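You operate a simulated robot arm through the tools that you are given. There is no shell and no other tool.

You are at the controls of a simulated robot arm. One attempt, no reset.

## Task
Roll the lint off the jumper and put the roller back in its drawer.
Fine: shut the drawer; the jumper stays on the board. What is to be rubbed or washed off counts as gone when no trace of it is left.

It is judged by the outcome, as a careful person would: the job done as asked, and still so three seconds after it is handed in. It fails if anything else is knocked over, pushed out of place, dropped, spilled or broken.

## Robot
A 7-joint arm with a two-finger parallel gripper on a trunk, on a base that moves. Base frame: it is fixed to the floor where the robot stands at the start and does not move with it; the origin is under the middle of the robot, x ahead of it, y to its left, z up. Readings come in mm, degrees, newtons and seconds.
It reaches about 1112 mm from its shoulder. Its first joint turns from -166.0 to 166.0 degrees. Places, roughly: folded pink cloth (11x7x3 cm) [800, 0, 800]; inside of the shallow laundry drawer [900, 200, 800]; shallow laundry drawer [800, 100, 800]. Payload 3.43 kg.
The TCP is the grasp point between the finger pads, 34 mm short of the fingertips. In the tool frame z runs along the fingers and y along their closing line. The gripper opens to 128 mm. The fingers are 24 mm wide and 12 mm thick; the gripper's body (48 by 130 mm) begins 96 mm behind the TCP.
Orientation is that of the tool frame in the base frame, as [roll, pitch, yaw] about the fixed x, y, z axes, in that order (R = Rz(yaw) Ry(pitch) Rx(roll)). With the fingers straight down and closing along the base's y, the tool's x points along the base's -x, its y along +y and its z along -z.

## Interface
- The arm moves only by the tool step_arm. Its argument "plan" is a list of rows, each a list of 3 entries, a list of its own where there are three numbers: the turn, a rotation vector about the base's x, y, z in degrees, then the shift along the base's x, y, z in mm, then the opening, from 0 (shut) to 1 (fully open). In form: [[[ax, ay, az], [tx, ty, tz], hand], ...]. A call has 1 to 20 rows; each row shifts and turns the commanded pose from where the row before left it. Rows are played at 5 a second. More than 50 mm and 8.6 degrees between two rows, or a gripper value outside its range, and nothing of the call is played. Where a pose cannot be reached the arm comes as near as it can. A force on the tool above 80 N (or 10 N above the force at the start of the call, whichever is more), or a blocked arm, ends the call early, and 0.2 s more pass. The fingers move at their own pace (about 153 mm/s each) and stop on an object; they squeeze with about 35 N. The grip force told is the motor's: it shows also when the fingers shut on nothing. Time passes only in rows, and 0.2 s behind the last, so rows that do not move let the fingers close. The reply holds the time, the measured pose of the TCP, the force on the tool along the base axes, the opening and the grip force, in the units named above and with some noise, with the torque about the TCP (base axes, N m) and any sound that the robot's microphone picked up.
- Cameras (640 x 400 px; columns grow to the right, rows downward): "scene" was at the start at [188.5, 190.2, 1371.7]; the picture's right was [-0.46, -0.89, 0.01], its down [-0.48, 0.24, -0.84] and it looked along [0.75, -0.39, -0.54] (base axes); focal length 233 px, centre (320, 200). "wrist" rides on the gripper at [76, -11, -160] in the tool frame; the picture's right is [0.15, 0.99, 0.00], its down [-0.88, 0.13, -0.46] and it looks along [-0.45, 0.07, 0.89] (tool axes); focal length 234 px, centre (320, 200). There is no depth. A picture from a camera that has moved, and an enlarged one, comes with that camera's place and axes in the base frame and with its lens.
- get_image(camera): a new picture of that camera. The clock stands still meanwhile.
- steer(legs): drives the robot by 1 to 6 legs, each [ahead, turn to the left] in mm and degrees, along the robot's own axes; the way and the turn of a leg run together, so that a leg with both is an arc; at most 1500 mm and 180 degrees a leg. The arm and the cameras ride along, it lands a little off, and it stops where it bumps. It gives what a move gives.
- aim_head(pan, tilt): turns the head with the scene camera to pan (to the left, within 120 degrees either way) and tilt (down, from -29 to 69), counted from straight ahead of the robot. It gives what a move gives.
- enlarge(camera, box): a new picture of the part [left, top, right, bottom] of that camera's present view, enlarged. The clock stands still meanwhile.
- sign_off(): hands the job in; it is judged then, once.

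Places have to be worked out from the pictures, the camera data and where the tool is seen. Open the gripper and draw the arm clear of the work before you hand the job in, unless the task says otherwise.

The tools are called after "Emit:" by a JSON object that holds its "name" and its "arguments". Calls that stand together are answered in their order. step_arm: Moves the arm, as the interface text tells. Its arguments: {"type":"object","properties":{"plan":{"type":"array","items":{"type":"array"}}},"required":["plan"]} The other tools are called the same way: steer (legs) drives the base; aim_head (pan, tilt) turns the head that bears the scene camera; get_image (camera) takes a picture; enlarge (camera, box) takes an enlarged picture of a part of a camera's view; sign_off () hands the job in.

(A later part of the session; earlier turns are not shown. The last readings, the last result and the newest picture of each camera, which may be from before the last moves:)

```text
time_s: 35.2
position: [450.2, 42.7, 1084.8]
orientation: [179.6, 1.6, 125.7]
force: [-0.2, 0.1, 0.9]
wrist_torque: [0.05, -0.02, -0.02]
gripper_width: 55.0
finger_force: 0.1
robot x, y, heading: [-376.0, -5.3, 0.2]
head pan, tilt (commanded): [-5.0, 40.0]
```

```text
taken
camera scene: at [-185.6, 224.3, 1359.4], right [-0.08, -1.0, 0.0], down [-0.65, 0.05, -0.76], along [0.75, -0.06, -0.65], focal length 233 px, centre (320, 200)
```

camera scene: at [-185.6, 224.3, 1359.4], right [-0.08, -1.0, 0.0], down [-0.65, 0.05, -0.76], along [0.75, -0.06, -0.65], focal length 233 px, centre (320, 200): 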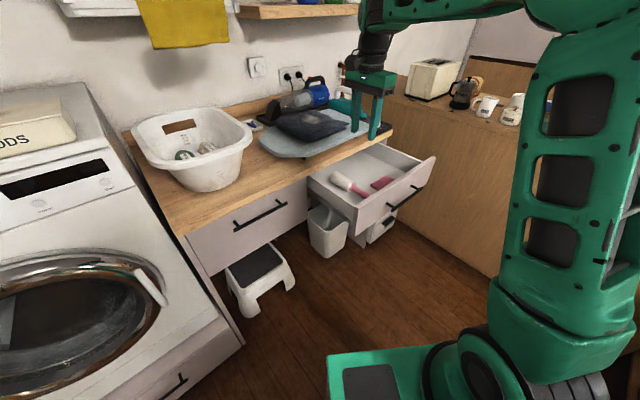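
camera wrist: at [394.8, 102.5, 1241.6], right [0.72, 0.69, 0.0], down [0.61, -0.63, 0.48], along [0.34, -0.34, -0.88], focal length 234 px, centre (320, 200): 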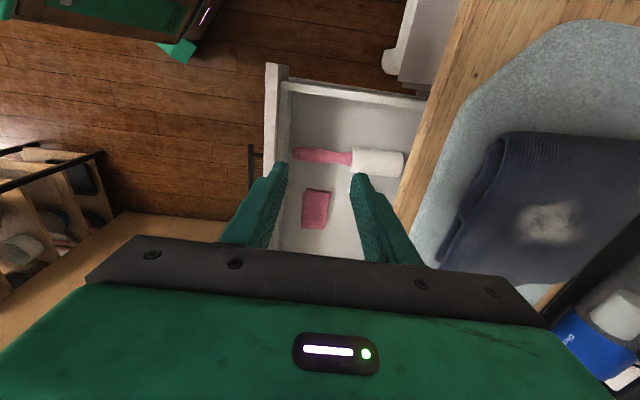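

Excellent top view: roller with pink handle toward the drawer front and the head inward, and the lint patch on the jumper. I'll zoom in on both.

Emit:
{"name": "enlarge", "arguments": {"camera": "wrist", "box": [250, 60, 450, 260]}}

Emit:
{"name": "enlarge", "arguments": {"camera": "wrist", "box": [430, 100, 640, 310]}}

Emit:
{"name": "enlarge", "arguments": {"camera": "scene", "box": [300, 130, 450, 250]}}

Emit:
{"name": "enlarge", "arguments": {"camera": "scene", "box": [240, 80, 400, 180]}}

```text
2.00 times, centred on (350, 160) of wrist
camera zoom: at [394.8, 102.5, 1241.6], right [0.72, 0.69, 0.0], down [0.61, -0.63, 0.48], along [0.34, -0.34, -0.88], focal length 468 px, centre (260, 280)
```

zoom: 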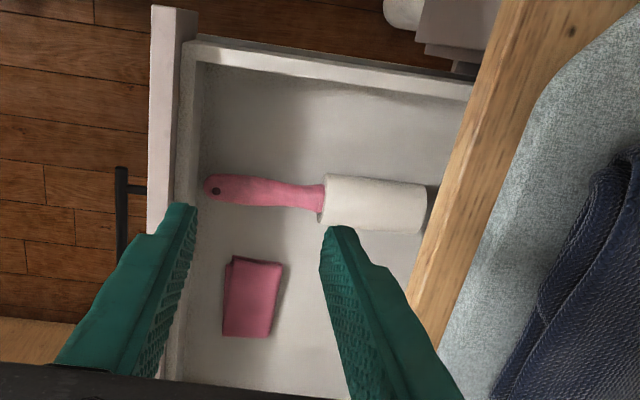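

```text
1.90 times, centred on (535, 205) of wrist
camera zoom: at [394.8, 102.5, 1241.6], right [0.72, 0.69, 0.0], down [0.61, -0.63, 0.48], along [0.34, -0.34, -0.88], focal length 446 px, centre (-90, 190)
```

zoom: 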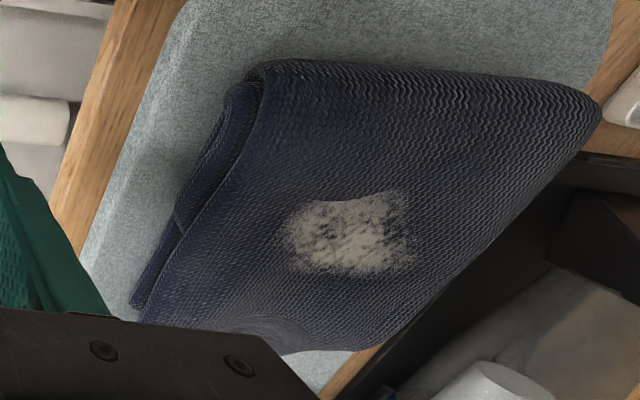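

```text
3.33 times, centred on (375, 190) of scene
camera zoom: at [-185.6, 224.3, 1359.4], right [-0.08, -1.0, 0.0], down [-0.65, 0.05, -0.76], along [0.75, -0.06, -0.65], focal length 776 px, centre (137, 233)
```

zoom: 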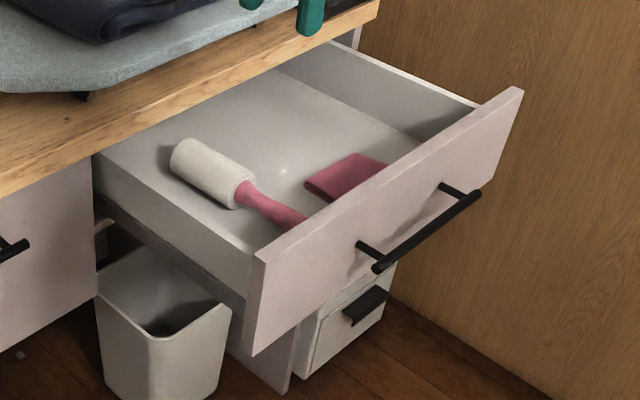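

```text
4.00 times, centred on (320, 130) of scene
camera zoom: at [-185.6, 224.3, 1359.4], right [-0.08, -1.0, 0.0], down [-0.65, 0.05, -0.76], along [0.75, -0.06, -0.65], focal length 931 px, centre (320, 480)
```

zoom: 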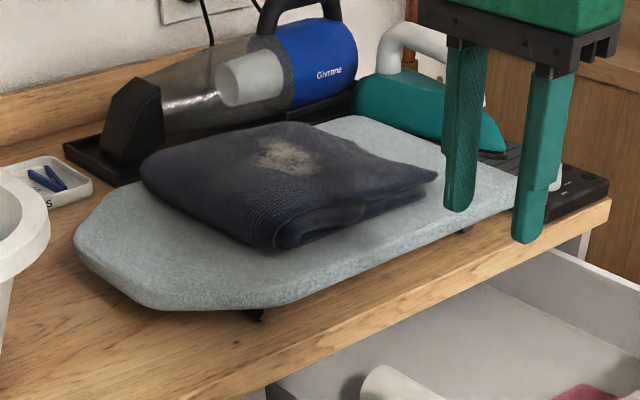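

Triangulated: roller junction at about (554,36,775), handle end (470,-36), head out to (637,105), axis ≈40°; lint centre about (722,183,998), some 87×72 mm. I'll yaw +94° so the fingers close across the handle and move above the grip point at (529,15).

Emit:
{"name": "step_arm", "arguments": {"plan": [[[0, 0, 8.55], [7.2, -2.5, -10], 0.55], [[0, 0, 8.55], [7.2, -2.5, -10], 0.55], [[0, 0, 8.55], [7.2, -2.5, -10], 0.55], [[0, 0, 8.55], [7.2, -2.5, -10], 0.55], [[0, 0, 8.55], [7.2, -2.5, -10], 0.55], [[0, 0, 8.55], [7.2, -2.5, -10], 0.55], [[0, 0, 8.55], [7.2, -2.5, -10], 0.55], [[0, 0, 8.55], [7.2, -2.5, -10], 0.55], [[0, 0, 8.55], [7.2, -2.5, -10], 0.55], [[0, 0, 8.55], [7.2, -2.5, -10], 0.55], [[0, 0, 8.55], [7.2, -2.5, -10], 0.55], [[0, 0, 0], [0, 0, 0], 0.55]]}}

Emit:
{"name": "get_image", "arguments": {"camera": "wrist"}}

Emit:
{"name": "get_image", "arguments": {"camera": "scene"}}

```text
time_s: 37.9
position: [529.5, 16.9, 972.9]
orientation: [179.4, 1.6, -140.3]
force: [0.2, 0.5, 0.4]
wrist_torque: [-0.02, 0.0, -0.02]
gripper_width: 70.4
finger_force: 0.0
robot x, y, heading: [-377.1, -6.1, 0.4]
head pan, tilt (commanded): [-5.0, 40.0]
```

```text
taken
camera wrist: at [477.0, -44.0, 1130.5], right [-0.75, 0.67, 0.01], down [0.59, 0.65, 0.48], along [0.32, 0.36, -0.88], focal length 234 px, centre (320, 200)
```

wrist: 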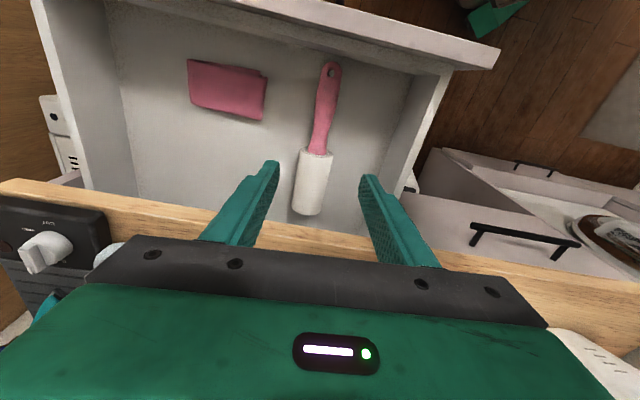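

```text
taken
camera scene: at [-185.6, 224.4, 1359.4], right [-0.08, -1.0, 0.0], down [-0.65, 0.05, -0.76], along [0.75, -0.06, -0.65], focal length 233 px, centre (320, 200)
```

scene: 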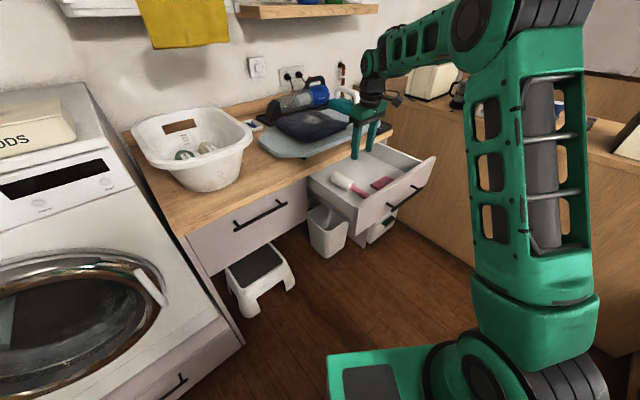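

The fingers line up with the handle near its neck. I'll descend in free space inside the drawer to z≈805 and check.

Emit:
{"name": "step_arm", "arguments": {"plan": [[[0, 0, 0], [0.5, 0, -35], 0.55], [[0, 0, 0], [0.5, 0, -35], 0.55], [[0, 0, 0], [0, 0, -35], 0.55], [[0, 0, 0], [0, 0, -33], 0.55], [[0, 0, 0], [0, 0, -30], 0.55], [[0, 0, 0], [0, 0, 0], 0.55]]}}

Emit:
{"name": "get_image", "arguments": {"camera": "wrist"}}

Emit:
{"name": "enlarge", "arguments": {"camera": "scene", "box": [300, 130, 450, 250]}}

```text
time_s: 39.2
position: [529.5, 16.2, 804.2]
orientation: [179.4, 1.7, -140.4]
force: [0.1, -0.7, 0.8]
wrist_torque: [-0.02, -0.01, 0.01]
gripper_width: 70.3
finger_force: 0.0
robot x, y, heading: [-376.8, -4.3, 0.3]
head pan, tilt (commanded): [-5.0, 40.0]
```

```text
taken
camera wrist: at [477.4, -44.0, 962.1], right [-0.74, 0.67, 0.01], down [0.59, 0.65, 0.48], along [0.32, 0.36, -0.88], focal length 234 px, centre (320, 200)
```

wrist: 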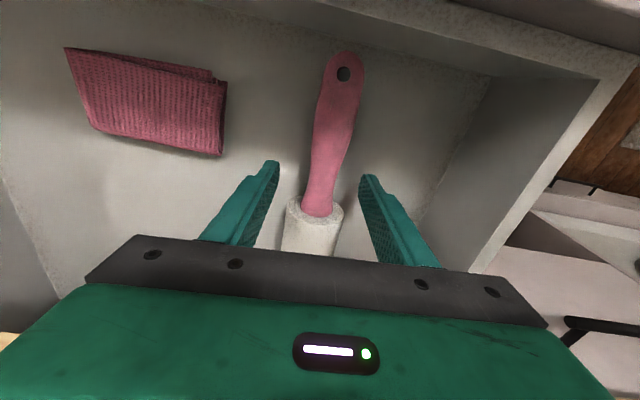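

```text
3.33 times, centred on (375, 190) of scene
camera zoom: at [-185.6, 224.4, 1359.4], right [-0.08, -1.0, 0.0], down [-0.65, 0.05, -0.76], along [0.75, -0.06, -0.65], focal length 776 px, centre (137, 233)
```

zoom: 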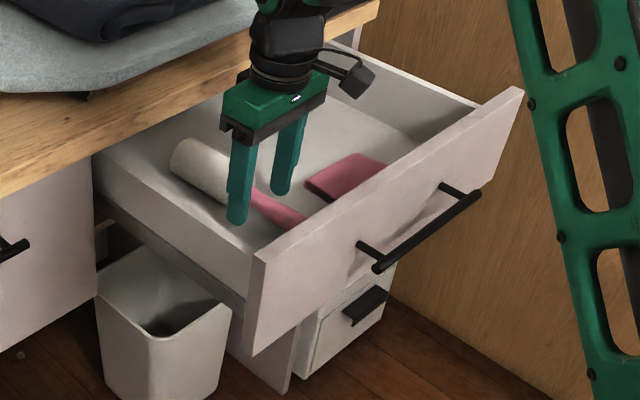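

The neck is centred between the fingers with the cloth well clear. Lowering 13 mm more, then closing gently on the handle.

Emit:
{"name": "step_arm", "arguments": {"plan": [[[0, 0, 0], [0, 0, -7], 0.55], [[0, 0, 0], [0, 0, -6], 0.55], [[0, 0, 0], [0, 0, 0], 0.55], [[0, 0, 0], [0, 0, 0], 0.2], [[0, 0, 0], [0, 0, 0], 0], [[0, 0, 0], [0, 0, 0], 0]]}}

Emit:
{"name": "get_image", "arguments": {"camera": "wrist"}}

```text
time_s: 40.6
position: [530.0, 16.9, 791.7]
orientation: [179.4, 1.5, -140.5]
force: [-0.1, 0.4, 0.1]
wrist_torque: [-0.04, 0.03, -0.02]
gripper_width: 24.0
finger_force: 35.0
robot x, y, heading: [-379.4, -6.3, 0.1]
head pan, tilt (commanded): [-5.0, 40.0]
```

```text
taken
camera wrist: at [477.7, -44.4, 949.2], right [-0.74, 0.67, 0.01], down [0.59, 0.65, 0.48], along [0.32, 0.36, -0.88], focal length 234 px, centre (320, 200)
```

wrist: 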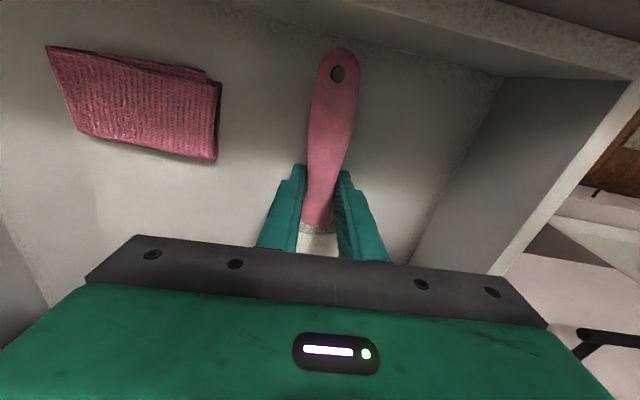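

The handle is held (24 mm, 35 N). The head's far end sits about 50 mm under the counter edge, so I'll lift only ~12 mm first and check that the roller stays level in the grip.

Emit:
{"name": "step_arm", "arguments": {"plan": [[[0, 0, 0], [0, 0, 4], 0], [[0, 0, 0], [0, 0, 4], 0], [[0, 0, 0], [0, 0, 4], 0], [[0, 0, 0], [0, 0, 0], 0]]}}

Emit:
{"name": "enlarge", "arguments": {"camera": "scene", "box": [310, 130, 430, 220]}}

Emit:
{"name": "get_image", "arguments": {"camera": "wrist"}}

```text
time_s: 41.6
position: [529.3, 16.3, 803.1]
orientation: [179.4, 1.5, -140.5]
force: [1.4, -1.1, -0.2]
wrist_torque: [-0.04, 0.06, 0.0]
gripper_width: 23.9
finger_force: 35.2
robot x, y, heading: [-379.6, -5.7, -0.0]
head pan, tilt (commanded): [-5.0, 40.0]
```

```text
4.44 times, centred on (370, 175) of scene
camera zoom: at [-185.4, 224.4, 1359.4], right [-0.08, -1.0, 0.0], down [-0.65, 0.05, -0.76], along [0.75, -0.06, -0.65], focal length 1035 px, centre (98, 311)
```

zoom: 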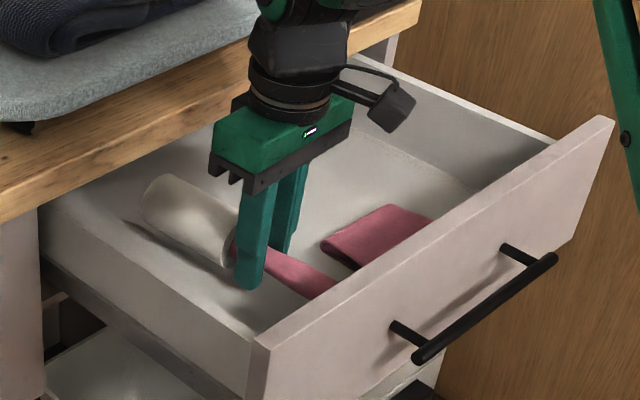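

```text
taken
camera wrist: at [477.6, -44.1, 961.4], right [-0.74, 0.67, 0.01], down [0.59, 0.65, 0.48], along [0.32, 0.36, -0.88], focal length 234 px, centre (320, 200)
```

wrist: 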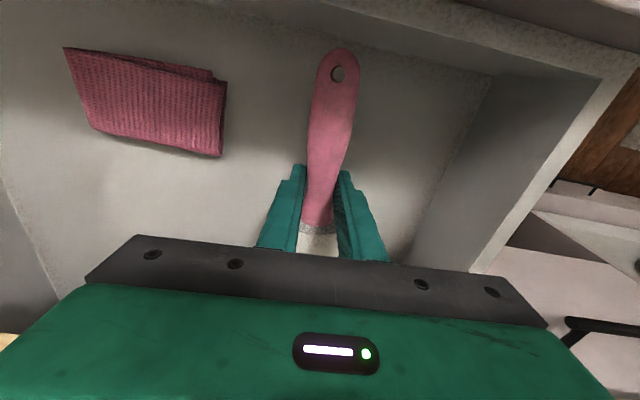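

The roller lifted cleanly and stays level. I'll raise it to about 44 mm (still under the counter's underside), shift slightly outward/right, then yaw it -76° so the head swings out from beneath the counter.

Emit:
{"name": "step_arm", "arguments": {"plan": [[[0, 0, 0], [0, 0, 10], 0], [[0, 0, 0], [0, 0, 10], 0], [[0, 0, 0], [-2, -14, 6], 0], [[0, 0, 0], [6, -8, 6], 0], [[0, 0, -7.6], [0, 0, 0], 0], [[0, 0, -7.6], [0, 0, 0], 0], [[0, 0, -7.6], [0, 0, 0], 0], [[0, 0, 0], [0, 0, 0], 0]]}}

Emit:
{"name": "enlarge", "arguments": {"camera": "scene", "box": [310, 130, 430, 220]}}

Emit:
{"name": "get_image", "arguments": {"camera": "wrist"}}

```text
time_s: 43.5
position: [533.0, -6.1, 836.1]
orientation: [179.5, 1.6, -163.2]
force: [0.7, -0.9, 0.3]
wrist_torque: [0.02, -0.01, 0.0]
gripper_width: 0.3
finger_force: 32.7
robot x, y, heading: [-376.4, -2.9, 0.2]
head pan, tilt (commanded): [-5.0, 40.0]
```

```text
4.44 times, centred on (370, 175) of scene
camera zoom: at [-185.5, 224.4, 1359.4], right [-0.08, -1.0, 0.0], down [-0.65, 0.05, -0.76], along [0.75, -0.06, -0.65], focal length 1035 px, centre (98, 311)
```

zoom: 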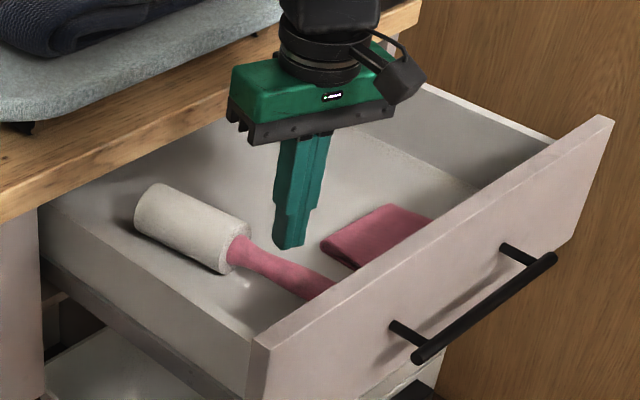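

```text
taken
camera wrist: at [462.0, -40.8, 993.6], right [-0.43, 0.91, 0.01], down [0.79, 0.37, 0.48], along [0.43, 0.21, -0.88], focal length 234 px, centre (320, 200)
```

wrist: 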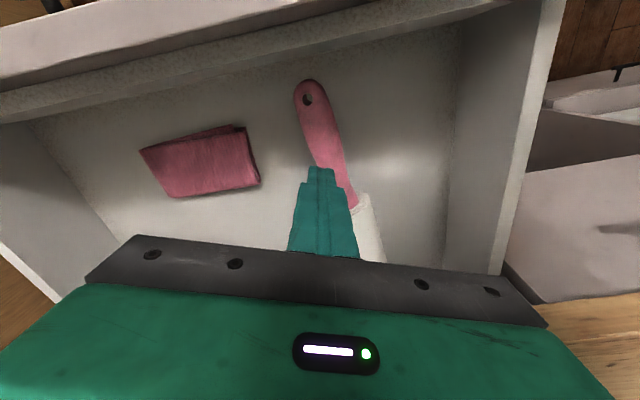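

The roller slipped out of the grip at small height and is lying on the drawer floor, slightly rotated; gripper is shut on nothing. I gripped too high on the round handle. I'll rise, re-open, re-align to the roller's new angle and look closely.

Emit:
{"name": "step_arm", "arguments": {"plan": [[[0, 0, 0], [0, 0, 35], 0], [[0, 0, 7], [0, 5, 35], 0.3], [[0, 0, 7], [0, 5, 30], 0.55], [[0, 0, 7], [0, 5, 0], 0.55], [[0, 0, 7], [0, 5, 0], 0.55], [[0, 0, 0], [0, 0, 0], 0.55]]}}

Emit:
{"name": "get_image", "arguments": {"camera": "wrist"}}

Emit:
{"name": "enlarge", "arguments": {"camera": "wrist", "box": [250, 40, 400, 240]}}

Emit:
{"name": "enlarge", "arguments": {"camera": "scene", "box": [310, 150, 400, 215]}}

```text
time_s: 44.9
position: [534.9, 15.3, 935.8]
orientation: [179.3, 1.6, -135.1]
force: [0.1, 0.7, 0.4]
wrist_torque: [0.0, 0.02, -0.02]
gripper_width: 70.5
finger_force: 0.1
robot x, y, heading: [-382.6, -1.8, 0.2]
head pan, tilt (commanded): [-5.0, 40.0]
```

```text
taken
camera wrist: at [487.3, -50.5, 1093.2], right [-0.8, 0.6, 0.01], down [0.53, 0.7, 0.48], along [0.28, 0.39, -0.88], focal length 234 px, centre (320, 200)
```

wrist: 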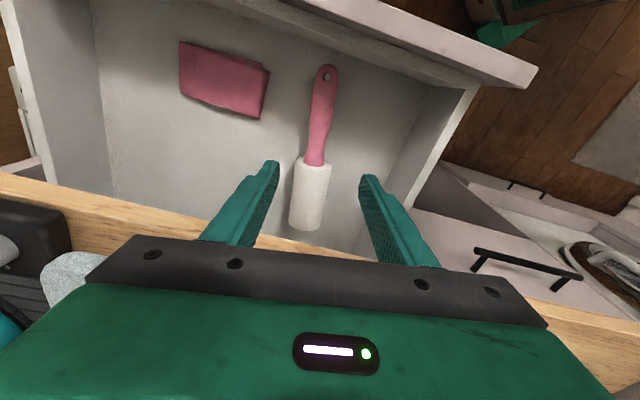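

```text
2.00 times, centred on (325, 140) of wrist
camera zoom: at [487.3, -50.5, 1093.2], right [-0.8, 0.6, 0.01], down [0.53, 0.7, 0.48], along [0.28, 0.39, -0.88], focal length 468 px, centre (310, 320)
```

zoom: 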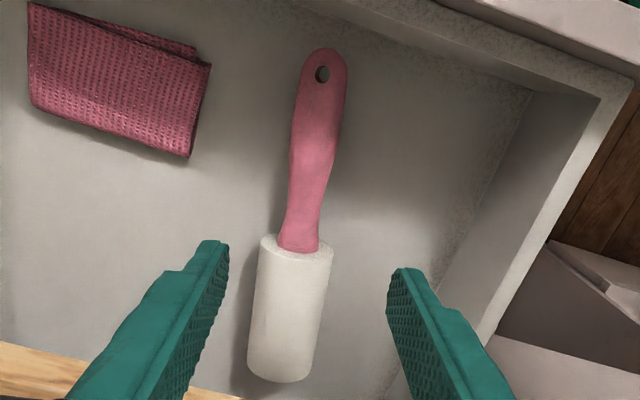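

```text
6.15 times, centred on (355, 182) of scene
camera zoom: at [-185.5, 224.4, 1359.4], right [-0.08, -1.0, 0.0], down [-0.65, 0.05, -0.76], along [0.75, -0.06, -0.65], focal length 1432 px, centre (105, 308)
```

zoom: 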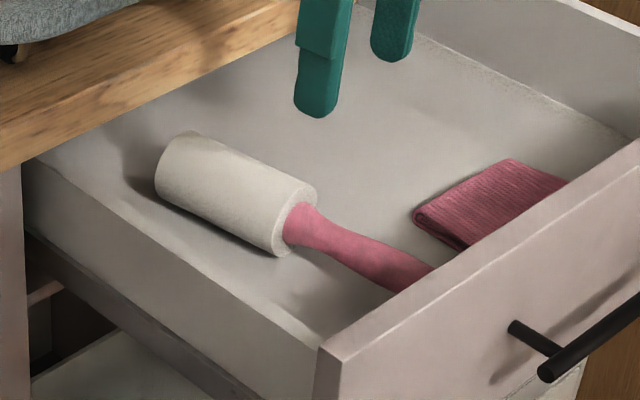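

Now it's clear: the roller lies at 45°, neck (narrowest part) at about (538,16), and its axis is probably lower (~765) than I assumed. I'll descend over the neck again, and then go lower in small steps to feel for the drawer floor.

Emit:
{"name": "step_arm", "arguments": {"plan": [[[0, 0, 0], [1.5, 0.3, -36], 0.55], [[0, 0, 0], [1.5, 0.3, -36], 0.55], [[0, 0, 0], [0, 0, -36], 0.55], [[0, 0, 0], [0, 0, -30], 0.55], [[0, 0, 0], [0, 0, -8], 0.55], [[0, 0, 0], [0, 0, 0], 0.55]]}}

Emit:
{"name": "get_image", "arguments": {"camera": "wrist"}}

Emit:
{"name": "enlarge", "arguments": {"camera": "scene", "box": [310, 150, 400, 215]}}

```text
time_s: 46.2
position: [537.2, 15.5, 789.8]
orientation: [179.4, 1.6, -135.2]
force: [0.2, 1.0, 10.0]
wrist_torque: [-0.34, -0.21, -0.08]
gripper_width: 70.2
finger_force: 0.1
robot x, y, heading: [-380.7, -5.8, 0.2]
head pan, tilt (commanded): [-5.0, 40.0]
```

```text
taken
camera wrist: at [490.1, -49.5, 948.2], right [-0.8, 0.6, 0.0], down [0.53, 0.7, 0.48], along [0.29, 0.39, -0.88], focal length 234 px, centre (320, 200)
```

wrist: 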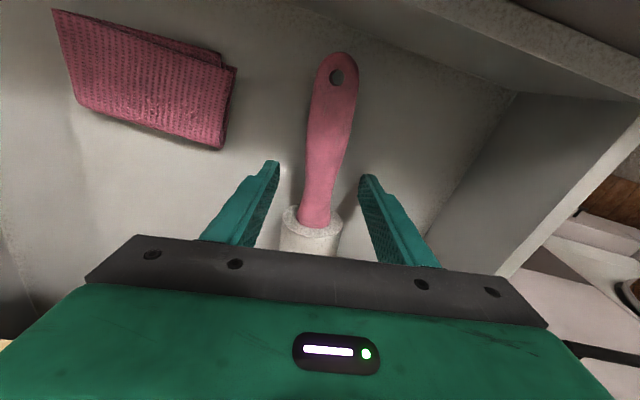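

```text
6.15 times, centred on (355, 182) of scene
camera zoom: at [-186.0, 224.4, 1359.4], right [-0.08, -1.0, 0.0], down [-0.65, 0.05, -0.76], along [0.75, -0.06, -0.65], focal length 1432 px, centre (105, 308)
```

zoom: 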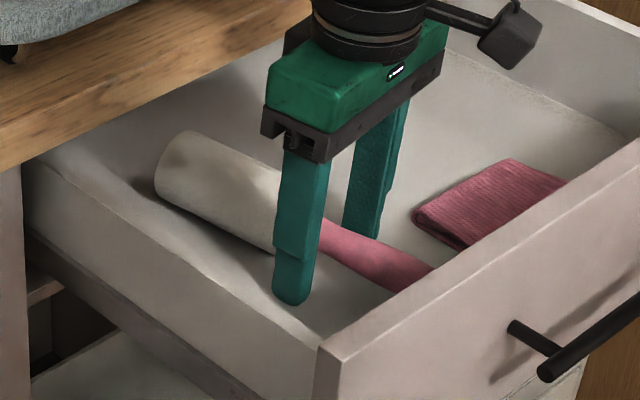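

Touching the floor at TCP z≈790 tells me the floor is at ~756, so my grip height was right; the head most likely struck the counter's underside during the lift. I'll open the drawer further first: rise, close the fingers, and use them inside the drawer to nudge the front outward.

Emit:
{"name": "step_arm", "arguments": {"plan": [[[0, 0, 0], [0, 0, 30], 0.55], [[0, 0, 0], [0, 0, 40], 0.55], [[0, 0, 0], [0, 0, 30], 0.3], [[0, 0, 0], [-14, -36, 0], 0], [[0, 0, 0], [-14, -37, 0], 0], [[0, 0, 0], [-14, -37, 0], 0], [[0, 0, 0], [0, 0, 0], 0]]}}

Emit:
{"name": "get_image", "arguments": {"camera": "wrist"}}

Emit:
{"name": "get_image", "arguments": {"camera": "scene"}}

```text
time_s: 47.9
position: [494.9, -95.2, 888.6]
orientation: [179.4, 1.5, -135.1]
force: [-0.1, -0.6, 1.0]
wrist_torque: [-0.01, 0.01, -0.01]
gripper_width: 0.0
finger_force: 33.4
robot x, y, heading: [-376.7, -4.1, 0.3]
head pan, tilt (commanded): [-5.0, 40.0]
```

```text
taken
camera wrist: at [448.3, -160.6, 1046.7], right [-0.8, 0.6, 0.01], down [0.53, 0.7, 0.48], along [0.28, 0.39, -0.88], focal length 234 px, centre (320, 200)
```

wrist: 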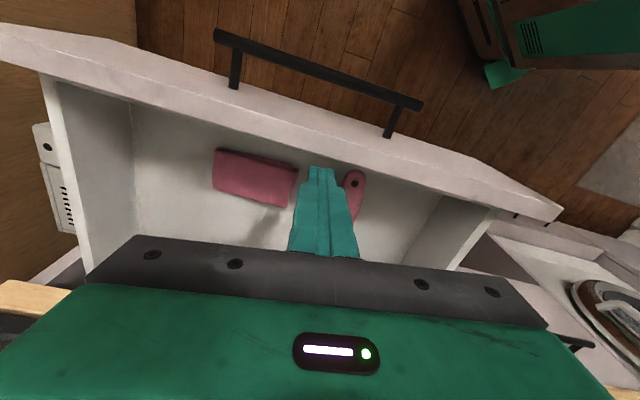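

```text
taken
camera scene: at [-185.5, 224.4, 1359.4], right [-0.08, -1.0, 0.0], down [-0.65, 0.05, -0.76], along [0.75, -0.06, -0.65], focal length 233 px, centre (320, 200)
```

scene: 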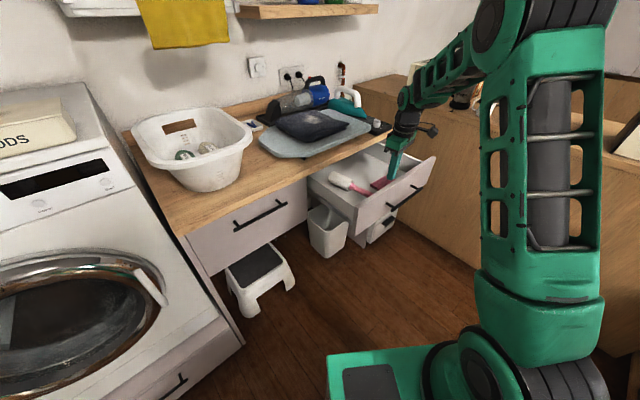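

The closed fingers are between the cloth and the handle end, just behind the front panel. I'll lower them to tip height ~802 and push the front outward gradually.

Emit:
{"name": "step_arm", "arguments": {"plan": [[[0, 0, 0], [0, 0, -27], 0], [[0, 0, 0], [0, 0, -26], 0], [[0, 0, 0], [-9.8, -7, 0], 0], [[0, 0, 0], [-9.8, -7, 0], 0], [[0, 0, 0], [-9.8, -7, 0], 0], [[0, 0, 0], [0, 0, 0], 0]]}}

Emit:
{"name": "get_image", "arguments": {"camera": "wrist"}}

Emit:
{"name": "enlarge", "arguments": {"camera": "scene", "box": [310, 130, 450, 230]}}

```text
time_s: 48.4
position: [489.3, -94.0, 878.4]
orientation: [-179.2, 3.0, -134.9]
force: [0.4, -0.3, -0.1]
wrist_torque: [-0.01, 0.06, 0.02]
gripper_width: 0.0
finger_force: 32.4
robot x, y, heading: [-375.2, -3.0, -0.0]
head pan, tilt (commanded): [-5.0, 40.0]
stopped in row 2: the force on the tool passed its limit at 110 N (the readings are from after the stop); the commanded pose is now the measured one
```

```text
taken
camera wrist: at [437.9, -158.5, 1034.6], right [-0.8, 0.6, -0.02], down [0.51, 0.7, 0.5], along [0.31, 0.39, -0.87], focal length 234 px, centre (320, 200)
```

wrist: 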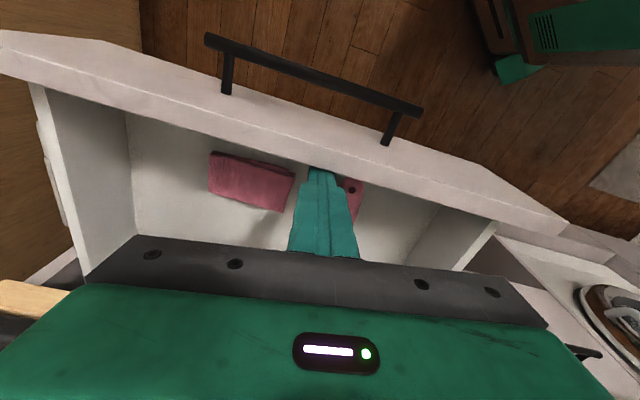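

```text
4.00 times, centred on (380, 180) of scene
camera zoom: at [-185.6, 224.5, 1359.3], right [-0.08, -1.0, 0.0], down [-0.65, 0.05, -0.76], along [0.75, -0.06, -0.65], focal length 931 px, centre (80, 280)
```

zoom: 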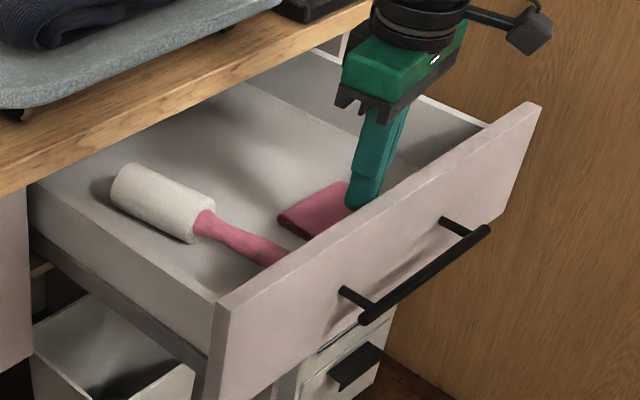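

The fingertips came down on the top of the front panel (its inner face is further in than I judged, n≈333, top ≈845) and the arm stopped; nothing appears displaced. I'll lift, straighten the tool, move 23 mm further inward, and lower again.

Emit:
{"name": "step_arm", "arguments": {"plan": [[[-1.55, 2.7, 0], [0, 0, 14], 0], [[0, 0, 0], [9.4, 6.7, 0], 0], [[0, 0, 0], [9.4, 6.7, 0], 0], [[0, 0, 0], [0, 0, -15], 0], [[0, 0, 0], [0, 0, -12], 0], [[0, 0, 0], [0, 0, 0], 0]]}}

Emit:
{"name": "get_image", "arguments": {"camera": "wrist"}}

```text
time_s: 49.8
position: [509.8, -79.8, 864.0]
orientation: [179.9, 0.0, -135.0]
force: [-0.2, -0.2, -0.5]
wrist_torque: [0.02, 0.01, 0.0]
gripper_width: 0.1
finger_force: 32.9
robot x, y, heading: [-376.6, -3.8, 0.3]
head pan, tilt (commanded): [-5.0, 40.0]
```

```text
taken
camera wrist: at [464.6, -140.5, 1024.7], right [-0.8, 0.6, 0.0], down [0.53, 0.71, 0.46], along [0.27, 0.37, -0.89], focal length 234 px, centre (320, 200)
```

wrist: 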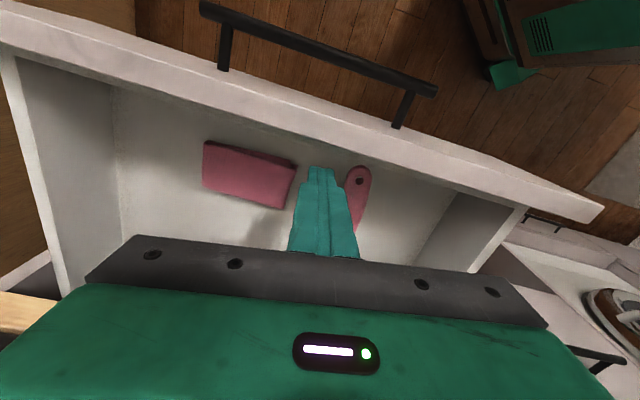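

Fingers are now inside the drawer below the panel top without contact. Lowering another 22 mm and pushing the front outward.

Emit:
{"name": "step_arm", "arguments": {"plan": [[[0, 0, 0], [0, 0, -11], 0], [[0, 0, 0], [0, 0, -11], 0], [[0, 0, 0], [-9.76, -7, 0], 0], [[0, 0, 0], [-9.76, -7, 0], 0], [[0, 0, 0], [-9.76, -7, 0], 0], [[0, 0, 0], [0, 0, 0], 0]]}}

Emit:
{"name": "get_image", "arguments": {"camera": "wrist"}}

```text
time_s: 51.1
position: [479.5, -101.7, 842.7]
orientation: [179.9, 0.0, -135.1]
force: [0.5, 0.4, 0.6]
wrist_torque: [0.0, 0.0, 0.01]
gripper_width: 0.0
finger_force: 32.8
robot x, y, heading: [-376.7, -8.0, 0.1]
head pan, tilt (commanded): [-5.0, 40.0]
```

```text
taken
camera wrist: at [435.4, -162.2, 1002.8], right [-0.8, 0.6, 0.0], down [0.53, 0.71, 0.46], along [0.27, 0.37, -0.89], focal length 234 px, centre (320, 200)
```

wrist: 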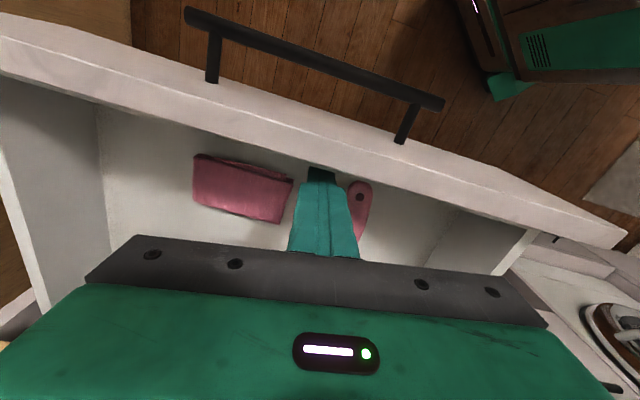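

No resistance so far and the panel appears to be moving with the fingers. Continuing to push 60 mm.

Emit:
{"name": "step_arm", "arguments": {"plan": [[[0, 0, 0], [-9.76, -7, 0], 0], [[0, 0, 0], [-9.76, -7, 0], 0], [[0, 0, 0], [-9.76, -7, 0], 0], [[0, 0, 0], [-9.76, -7, 0], 0], [[0, 0, 0], [0, 0, 0], 0]]}}

Emit:
{"name": "get_image", "arguments": {"camera": "wrist"}}

Emit:
{"name": "enlarge", "arguments": {"camera": "scene", "box": [310, 130, 450, 230]}}

```text
time_s: 52.4
position: [439.2, -129.7, 843.2]
orientation: [179.9, 0.0, -135.0]
force: [-0.9, 0.1, -0.4]
wrist_torque: [-0.04, 0.0, -0.01]
gripper_width: 0.0
finger_force: 33.2
robot x, y, heading: [-374.0, -1.9, 0.1]
head pan, tilt (commanded): [-5.0, 40.0]
```

```text
taken
camera wrist: at [395.8, -190.3, 1002.8], right [-0.8, 0.6, 0.0], down [0.53, 0.71, 0.46], along [0.27, 0.37, -0.89], focal length 234 px, centre (320, 200)
```

wrist: 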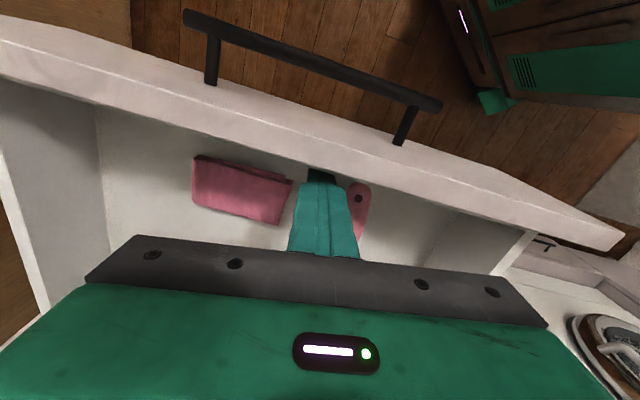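

```text
4.00 times, centred on (380, 180) of scene
camera zoom: at [-185.6, 224.4, 1359.4], right [-0.08, -1.0, 0.0], down [-0.65, 0.05, -0.76], along [0.75, -0.06, -0.65], focal length 931 px, centre (80, 280)
```

zoom: 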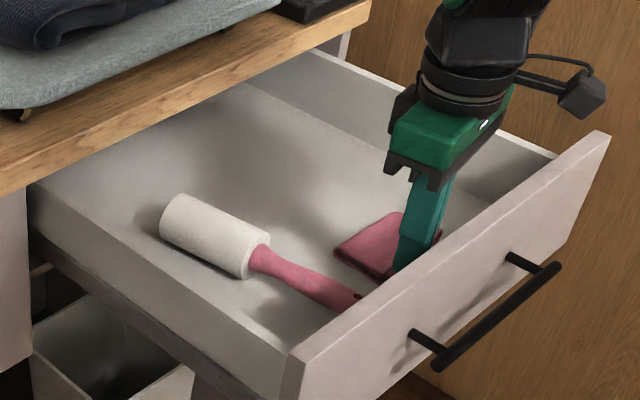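

The drawer moves freely and carries the roller along. Two more rows for margin, then I retreat upward and check.

Emit:
{"name": "step_arm", "arguments": {"plan": [[[0, 0, 0], [-9.76, -7, 0], 0], [[0, 0, 0], [-9.76, -7, 0], 0], [[0, 0, 0], [0, 0, 0], 0], [[0, 0, 0], [6, 4.3, 0], 0], [[0, 0, 0], [4, 3, 30], 0], [[0, 0, 0], [0, 0, 40], 0], [[0, 0, 0], [10, 20, 40], 0], [[0, 0, 0], [20, 40, 20], 0.55], [[0, 0, 0], [15, 40, 0], 0.55], [[0, 0, 0], [0, 0, 0], 0.55]]}}

Emit:
{"name": "get_image", "arguments": {"camera": "wrist"}}

Emit:
{"name": "enlarge", "arguments": {"camera": "scene", "box": [310, 130, 450, 230]}}

```text
time_s: 54.5
position: [474.8, -34.2, 972.7]
orientation: [179.9, 0.0, -135.1]
force: [1.1, 0.4, -0.1]
wrist_torque: [-0.01, 0.01, 0.05]
gripper_width: 70.5
finger_force: 0.1
robot x, y, heading: [-374.7, -4.1, 0.1]
head pan, tilt (commanded): [-5.0, 40.0]
```

```text
taken
camera wrist: at [430.9, -96.2, 1133.1], right [-0.8, 0.6, 0.0], down [0.53, 0.71, 0.46], along [0.27, 0.37, -0.89], focal length 234 px, centre (320, 200)
```

wrist: 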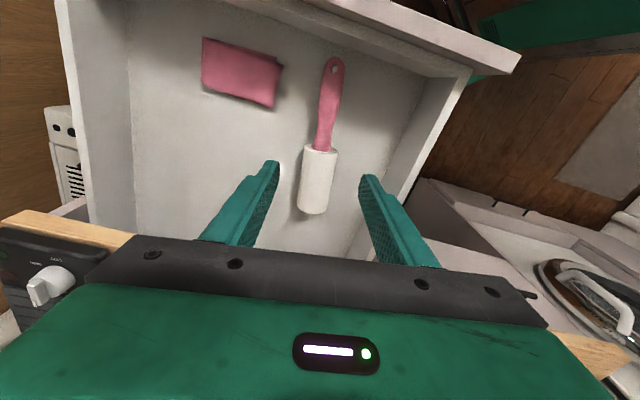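

```text
4.00 times, centred on (380, 180) of scene
camera zoom: at [-185.7, 224.5, 1359.4], right [-0.08, -1.0, 0.0], down [-0.65, 0.05, -0.76], along [0.75, -0.06, -0.65], focal length 931 px, centre (80, 280)
```

zoom: 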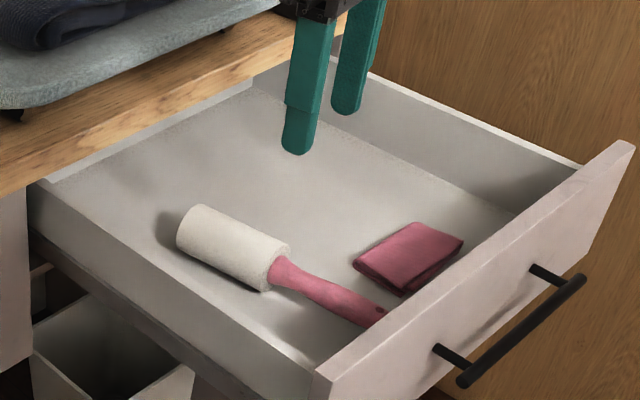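

The drawer is now wide open and the entire roller lies clear of the counter. Zooming in for its exact location.

Emit:
{"name": "enlarge", "arguments": {"camera": "wrist", "box": [250, 40, 400, 240]}}

```text
2.00 times, centred on (325, 140) of wrist
camera zoom: at [430.9, -96.2, 1133.1], right [-0.8, 0.6, 0.0], down [0.53, 0.71, 0.46], along [0.27, 0.37, -0.89], focal length 468 px, centre (310, 320)
```

zoom: 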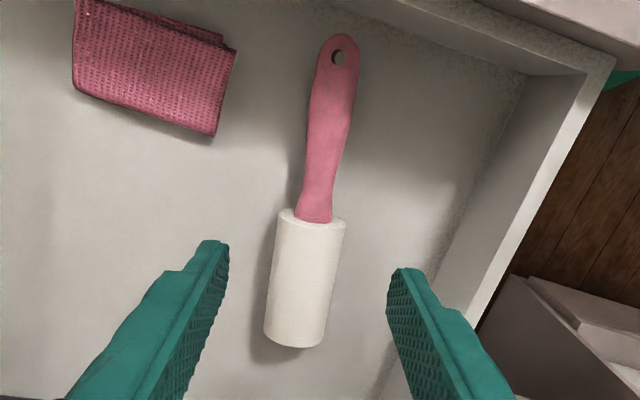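

The neck is at about (464,-39) with the axis at 45°, matching the gripper's yaw. Descending onto the neck to just above the floor, then closing.

Emit:
{"name": "step_arm", "arguments": {"plan": [[[0, 0, 0], [-2.7, -1.2, -36], 0.55], [[0, 0, 0], [-2.7, -1.2, -36], 0.55], [[0, 0, 0], [-2.7, -1.2, -36], 0.55], [[0, 0, 0], [-2.7, -1.2, -36], 0.55], [[0, 0, 0], [0, 0, -24], 0.55], [[0, 0, 0], [0, 0, -8], 0.55], [[0, 0, 0], [0, 0, -4], 0.55], [[0, 0, 0], [0, 0, 0], 0.55]]}}

Emit:
{"name": "get_image", "arguments": {"camera": "wrist"}}

```text
time_s: 56.4
position: [463.8, -40.3, 793.5]
orientation: [179.8, 0.0, -135.1]
force: [-1.3, 0.1, 0.1]
wrist_torque: [0.05, 0.01, -0.02]
gripper_width: 70.5
finger_force: 0.0
robot x, y, heading: [-377.2, 1.3, -0.0]
head pan, tilt (commanded): [-5.0, 40.0]
```

```text
taken
camera wrist: at [420.4, -101.6, 952.8], right [-0.8, 0.6, 0.0], down [0.53, 0.71, 0.46], along [0.27, 0.37, -0.89], focal length 234 px, centre (320, 200)
```

wrist: 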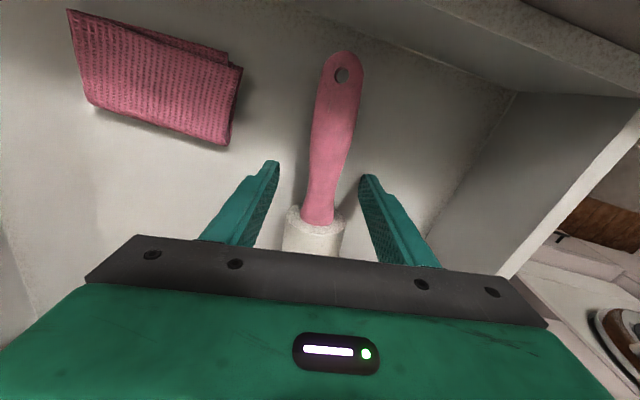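

Well centred on the neck and just above the floor. Closing and lifting 15 mm slowly.

Emit:
{"name": "step_arm", "arguments": {"plan": [[[0, 0, 0], [0, 0, 0], 0.25], [[0, 0, 0], [0, 0, 0], 0], [[0, 0, 0], [0, 0, 0], 0], [[0, 0, 0], [0, 0, 5], 0], [[0, 0, 0], [0, 0, 5], 0], [[0, 0, 0], [0, 0, 5], 0], [[0, 0, 0], [0, 0, 0], 0]]}}

Emit:
{"name": "get_image", "arguments": {"camera": "wrist"}}

Emit:
{"name": "enlarge", "arguments": {"camera": "scene", "box": [310, 130, 450, 230]}}

```text
time_s: 58.0
position: [464.9, -40.4, 808.2]
orientation: [179.7, -0.1, -135.0]
force: [0.1, 0.4, -1.6]
wrist_torque: [-0.05, 0.04, -0.02]
gripper_width: 23.9
finger_force: 34.9
robot x, y, heading: [-373.7, -6.2, 0.2]
head pan, tilt (commanded): [-5.0, 40.0]
```

```text
taken
camera wrist: at [420.4, -101.6, 968.3], right [-0.8, 0.6, 0.0], down [0.53, 0.71, 0.46], along [0.27, 0.37, -0.89], focal length 234 px, centre (320, 200)
```

wrist: 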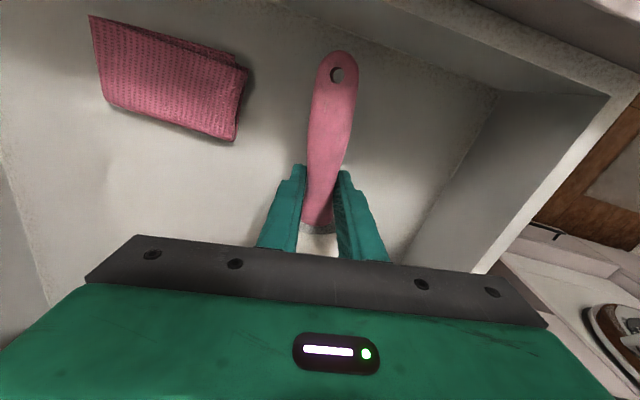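

```text
4.00 times, centred on (380, 180) of scene
camera zoom: at [-185.5, 224.5, 1359.4], right [-0.08, -1.0, 0.0], down [-0.65, 0.05, -0.76], along [0.75, -0.06, -0.65], focal length 931 px, centre (80, 280)
```

zoom: 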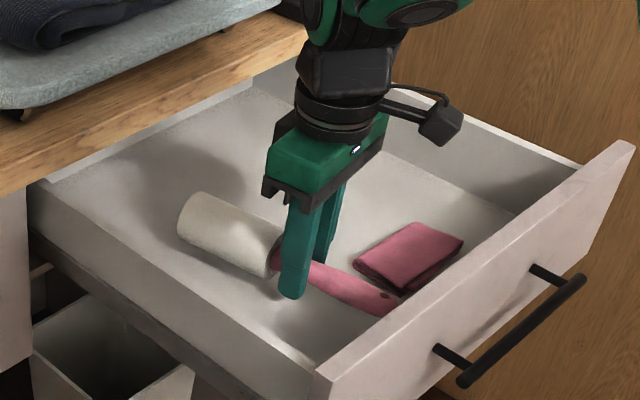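

The roller is held level at the neck (23.9 mm). Nothing is above it now, so I'll lift it slowly out of the drawer.

Emit:
{"name": "step_arm", "arguments": {"plan": [[[0, 0, 0], [0, 0, 8], 0], [[0, 0, 0], [0, 0, 10], 0], [[0, 0, 0], [0, 0, 12], 0], [[0, 0, 0], [0, 0, 15], 0], [[0, 0, 0], [0, 0, 15], 0], [[0, 0, 0], [0, 0, 15], 0], [[0, 0, 0], [0, 0, 15], 0], [[0, 0, 0], [0, 0, 0], 0]]}}

Emit:
{"name": "enlarge", "arguments": {"camera": "scene", "box": [310, 110, 450, 210]}}

```text
time_s: 59.8
position: [465.2, -41.5, 897.3]
orientation: [179.9, 0.0, -135.0]
force: [-0.9, 0.1, -0.8]
wrist_torque: [-0.04, 0.06, 0.01]
gripper_width: 23.7
finger_force: 35.4
robot x, y, heading: [-378.3, -2.0, 0.3]
head pan, tilt (commanded): [-5.0, 40.0]
```

```text
4.00 times, centred on (380, 160) of scene
camera zoom: at [-185.5, 224.5, 1359.4], right [-0.08, -1.0, 0.0], down [-0.65, 0.05, -0.76], along [0.75, -0.06, -0.65], focal length 931 px, centre (80, 360)
```

zoom: 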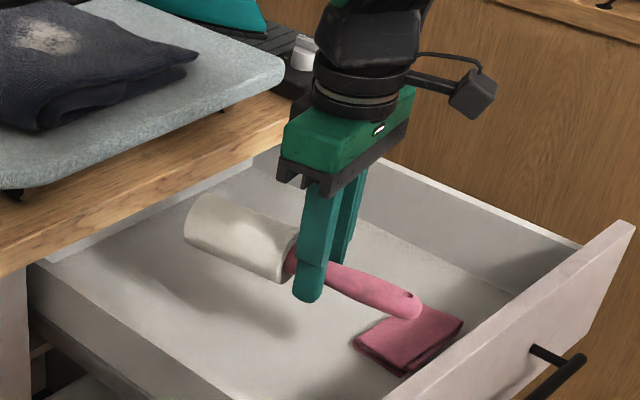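

The roller hangs level in the grip, above the drawer. I'll raise it to about z=1085, clear of board and jumper.

Emit:
{"name": "step_arm", "arguments": {"plan": [[[0, 0, 0], [0, 0, 25], 0], [[0, 0, 0], [0, 0, 27], 0], [[0, 0, 0], [0, 0, 27], 0], [[0, 0, 0], [0, 0, 27], 0], [[0, 0, 0], [0, 0, 27], 0], [[0, 0, 0], [0, 0, 27], 0], [[0, 0, 0], [0, 0, 27], 0], [[0, 0, 0], [20, 18, 0], 0], [[0, 0, 0], [22, 20, 0], 0], [[0, 0, 0], [22, 20, 0], 0], [[0, 0, 0], [22, 20, 0], 0], [[0, 0, 0], [22, 20, 0], 0], [[0, 0, 0], [0, 0, 0], 0]]}}

Emit:
{"name": "get_image", "arguments": {"camera": "wrist"}}

Emit:
{"name": "get_image", "arguments": {"camera": "scene"}}

```text
time_s: 62.5
position: [574.8, 58.5, 1085.5]
orientation: [179.9, 0.0, -135.0]
force: [0.4, -0.7, -1.7]
wrist_torque: [-0.06, 0.03, -0.02]
gripper_width: 23.7
finger_force: 34.9
robot x, y, heading: [-374.8, -4.0, 0.3]
head pan, tilt (commanded): [-5.0, 40.0]
```

```text
taken
camera wrist: at [530.2, -3.0, 1245.8], right [-0.8, 0.6, 0.0], down [0.53, 0.71, 0.46], along [0.27, 0.37, -0.89], focal length 234 px, centre (320, 200)
```

wrist: 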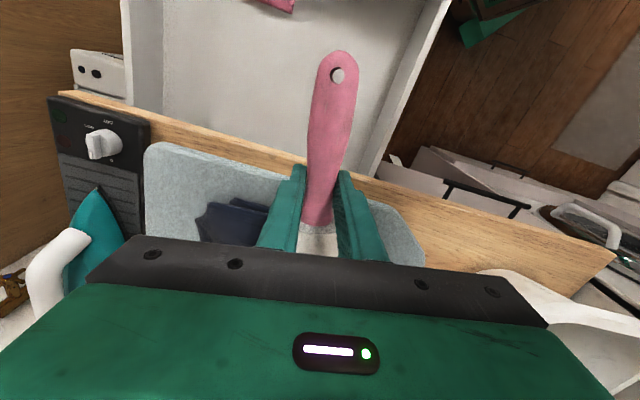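

```text
taken
camera scene: at [-185.5, 224.5, 1359.4], right [-0.08, -1.0, 0.0], down [-0.65, 0.05, -0.76], along [0.75, -0.06, -0.65], focal length 233 px, centre (320, 200)
```

scene: 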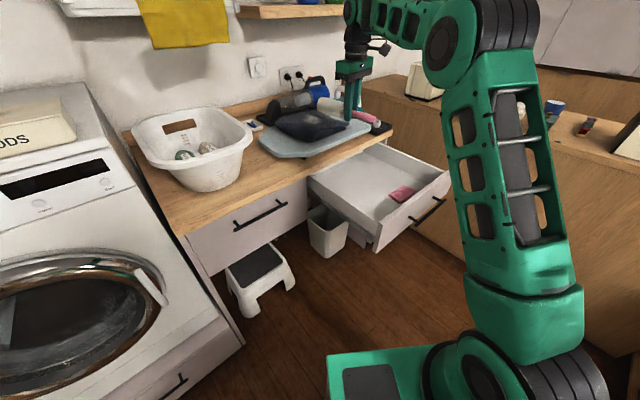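

The roller is over the board edge, level. I'll move inward until the head is above the lint (TCP about (667,128)), keeping ~50 mm above the jumper.

Emit:
{"name": "step_arm", "arguments": {"plan": [[[0, 0, 0], [23, 17.4, 0], 0], [[0, 0, 0], [23, 17.4, 0], 0], [[0, 0, 0], [23, 17.4, 0], 0], [[0, 0, 0], [23, 17.3, 0], 0], [[0, 0, 0], [0, 0, 0], 0]]}}

Emit:
{"name": "enlarge", "arguments": {"camera": "scene", "box": [240, 60, 400, 180]}}

Emit:
{"name": "get_image", "arguments": {"camera": "wrist"}}

```text
time_s: 63.8
position: [642.1, 121.9, 1074.1]
orientation: [179.8, -0.2, -135.0]
force: [-0.6, -0.1, -1.3]
wrist_torque: [-0.05, 0.11, -0.02]
gripper_width: 23.5
finger_force: 34.7
out of reach, approached as far as the arm can: row 3, 4
robot x, y, heading: [-377.5, -1.2, 0.2]
head pan, tilt (commanded): [-5.0, 40.0]
```

```text
3.33 times, centred on (320, 120) of scene
camera zoom: at [-185.4, 224.4, 1359.4], right [-0.08, -1.0, 0.0], down [-0.65, 0.05, -0.76], along [0.75, -0.06, -0.65], focal length 776 px, centre (320, 467)
```

zoom: 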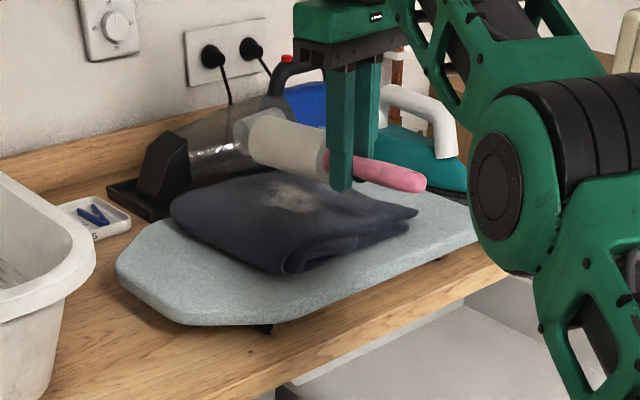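

```text
taken
camera wrist: at [598.2, 60.4, 1234.7], right [-0.8, 0.6, 0.0], down [0.53, 0.71, 0.45], along [0.27, 0.37, -0.89], focal length 234 px, centre (320, 200)
```

wrist: 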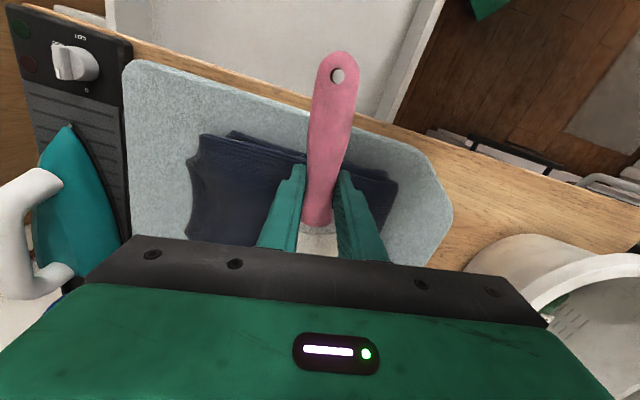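

The lint is slightly out of reach from here. I'll draw the roller back 130 mm over the free side, then drive the base 130 mm forward — the open drawer's nearest corner (~x=284) stays well clear of my front.

Emit:
{"name": "step_arm", "arguments": {"plan": [[[0, 0, 0], [-20, 0, 5], 0], [[0, 0, 0], [-30, 0, 5], 0], [[0, 0, 0], [-30, 0, 5], 0], [[0, 0, 0], [-30, 0, 5], 0], [[0, 0, 0], [-30, 0, 0], 0], [[0, 0, 0], [0, 0, 0], 0]]}}

Emit:
{"name": "steer", "arguments": {"legs": [[130, 0]]}}

Emit:
{"name": "get_image", "arguments": {"camera": "scene"}}

Emit:
{"name": "get_image", "arguments": {"camera": "wrist"}}

```text
time_s: 65.2
position: [495.1, 120.4, 1090.9]
orientation: [179.8, 0.0, -135.0]
force: [0.0, 0.7, -1.7]
wrist_torque: [-0.05, 0.09, 0.01]
gripper_width: 23.9
finger_force: 35.0
robot x, y, heading: [-376.8, -3.8, -0.1]
head pan, tilt (commanded): [-5.0, 40.0]
```

```text
time_s: 66.4
position: [626.6, 119.8, 1090.2]
orientation: [179.9, 0.0, -135.0]
force: [-0.8, -0.8, -1.6]
wrist_torque: [-0.06, 0.04, 0.01]
gripper_width: 23.7
finger_force: 34.8
robot x, y, heading: [-245.8, -5.3, 0.2]
head pan, tilt (commanded): [-5.0, 40.0]
```

```text
taken
camera scene: at [-54.1, 224.6, 1359.4], right [-0.08, -1.0, 0.0], down [-0.65, 0.05, -0.76], along [0.75, -0.06, -0.65], focal length 233 px, centre (320, 200)
```

scene: 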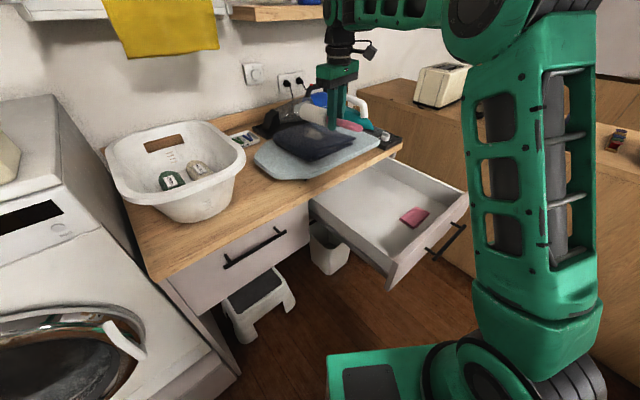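

```text
taken
camera wrist: at [582.7, 58.1, 1251.2], right [-0.8, 0.6, 0.0], down [0.53, 0.71, 0.46], along [0.27, 0.37, -0.89], focal length 234 px, centre (320, 200)
```

wrist: 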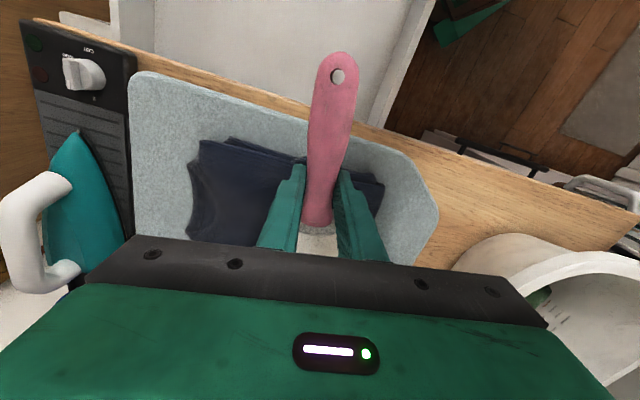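

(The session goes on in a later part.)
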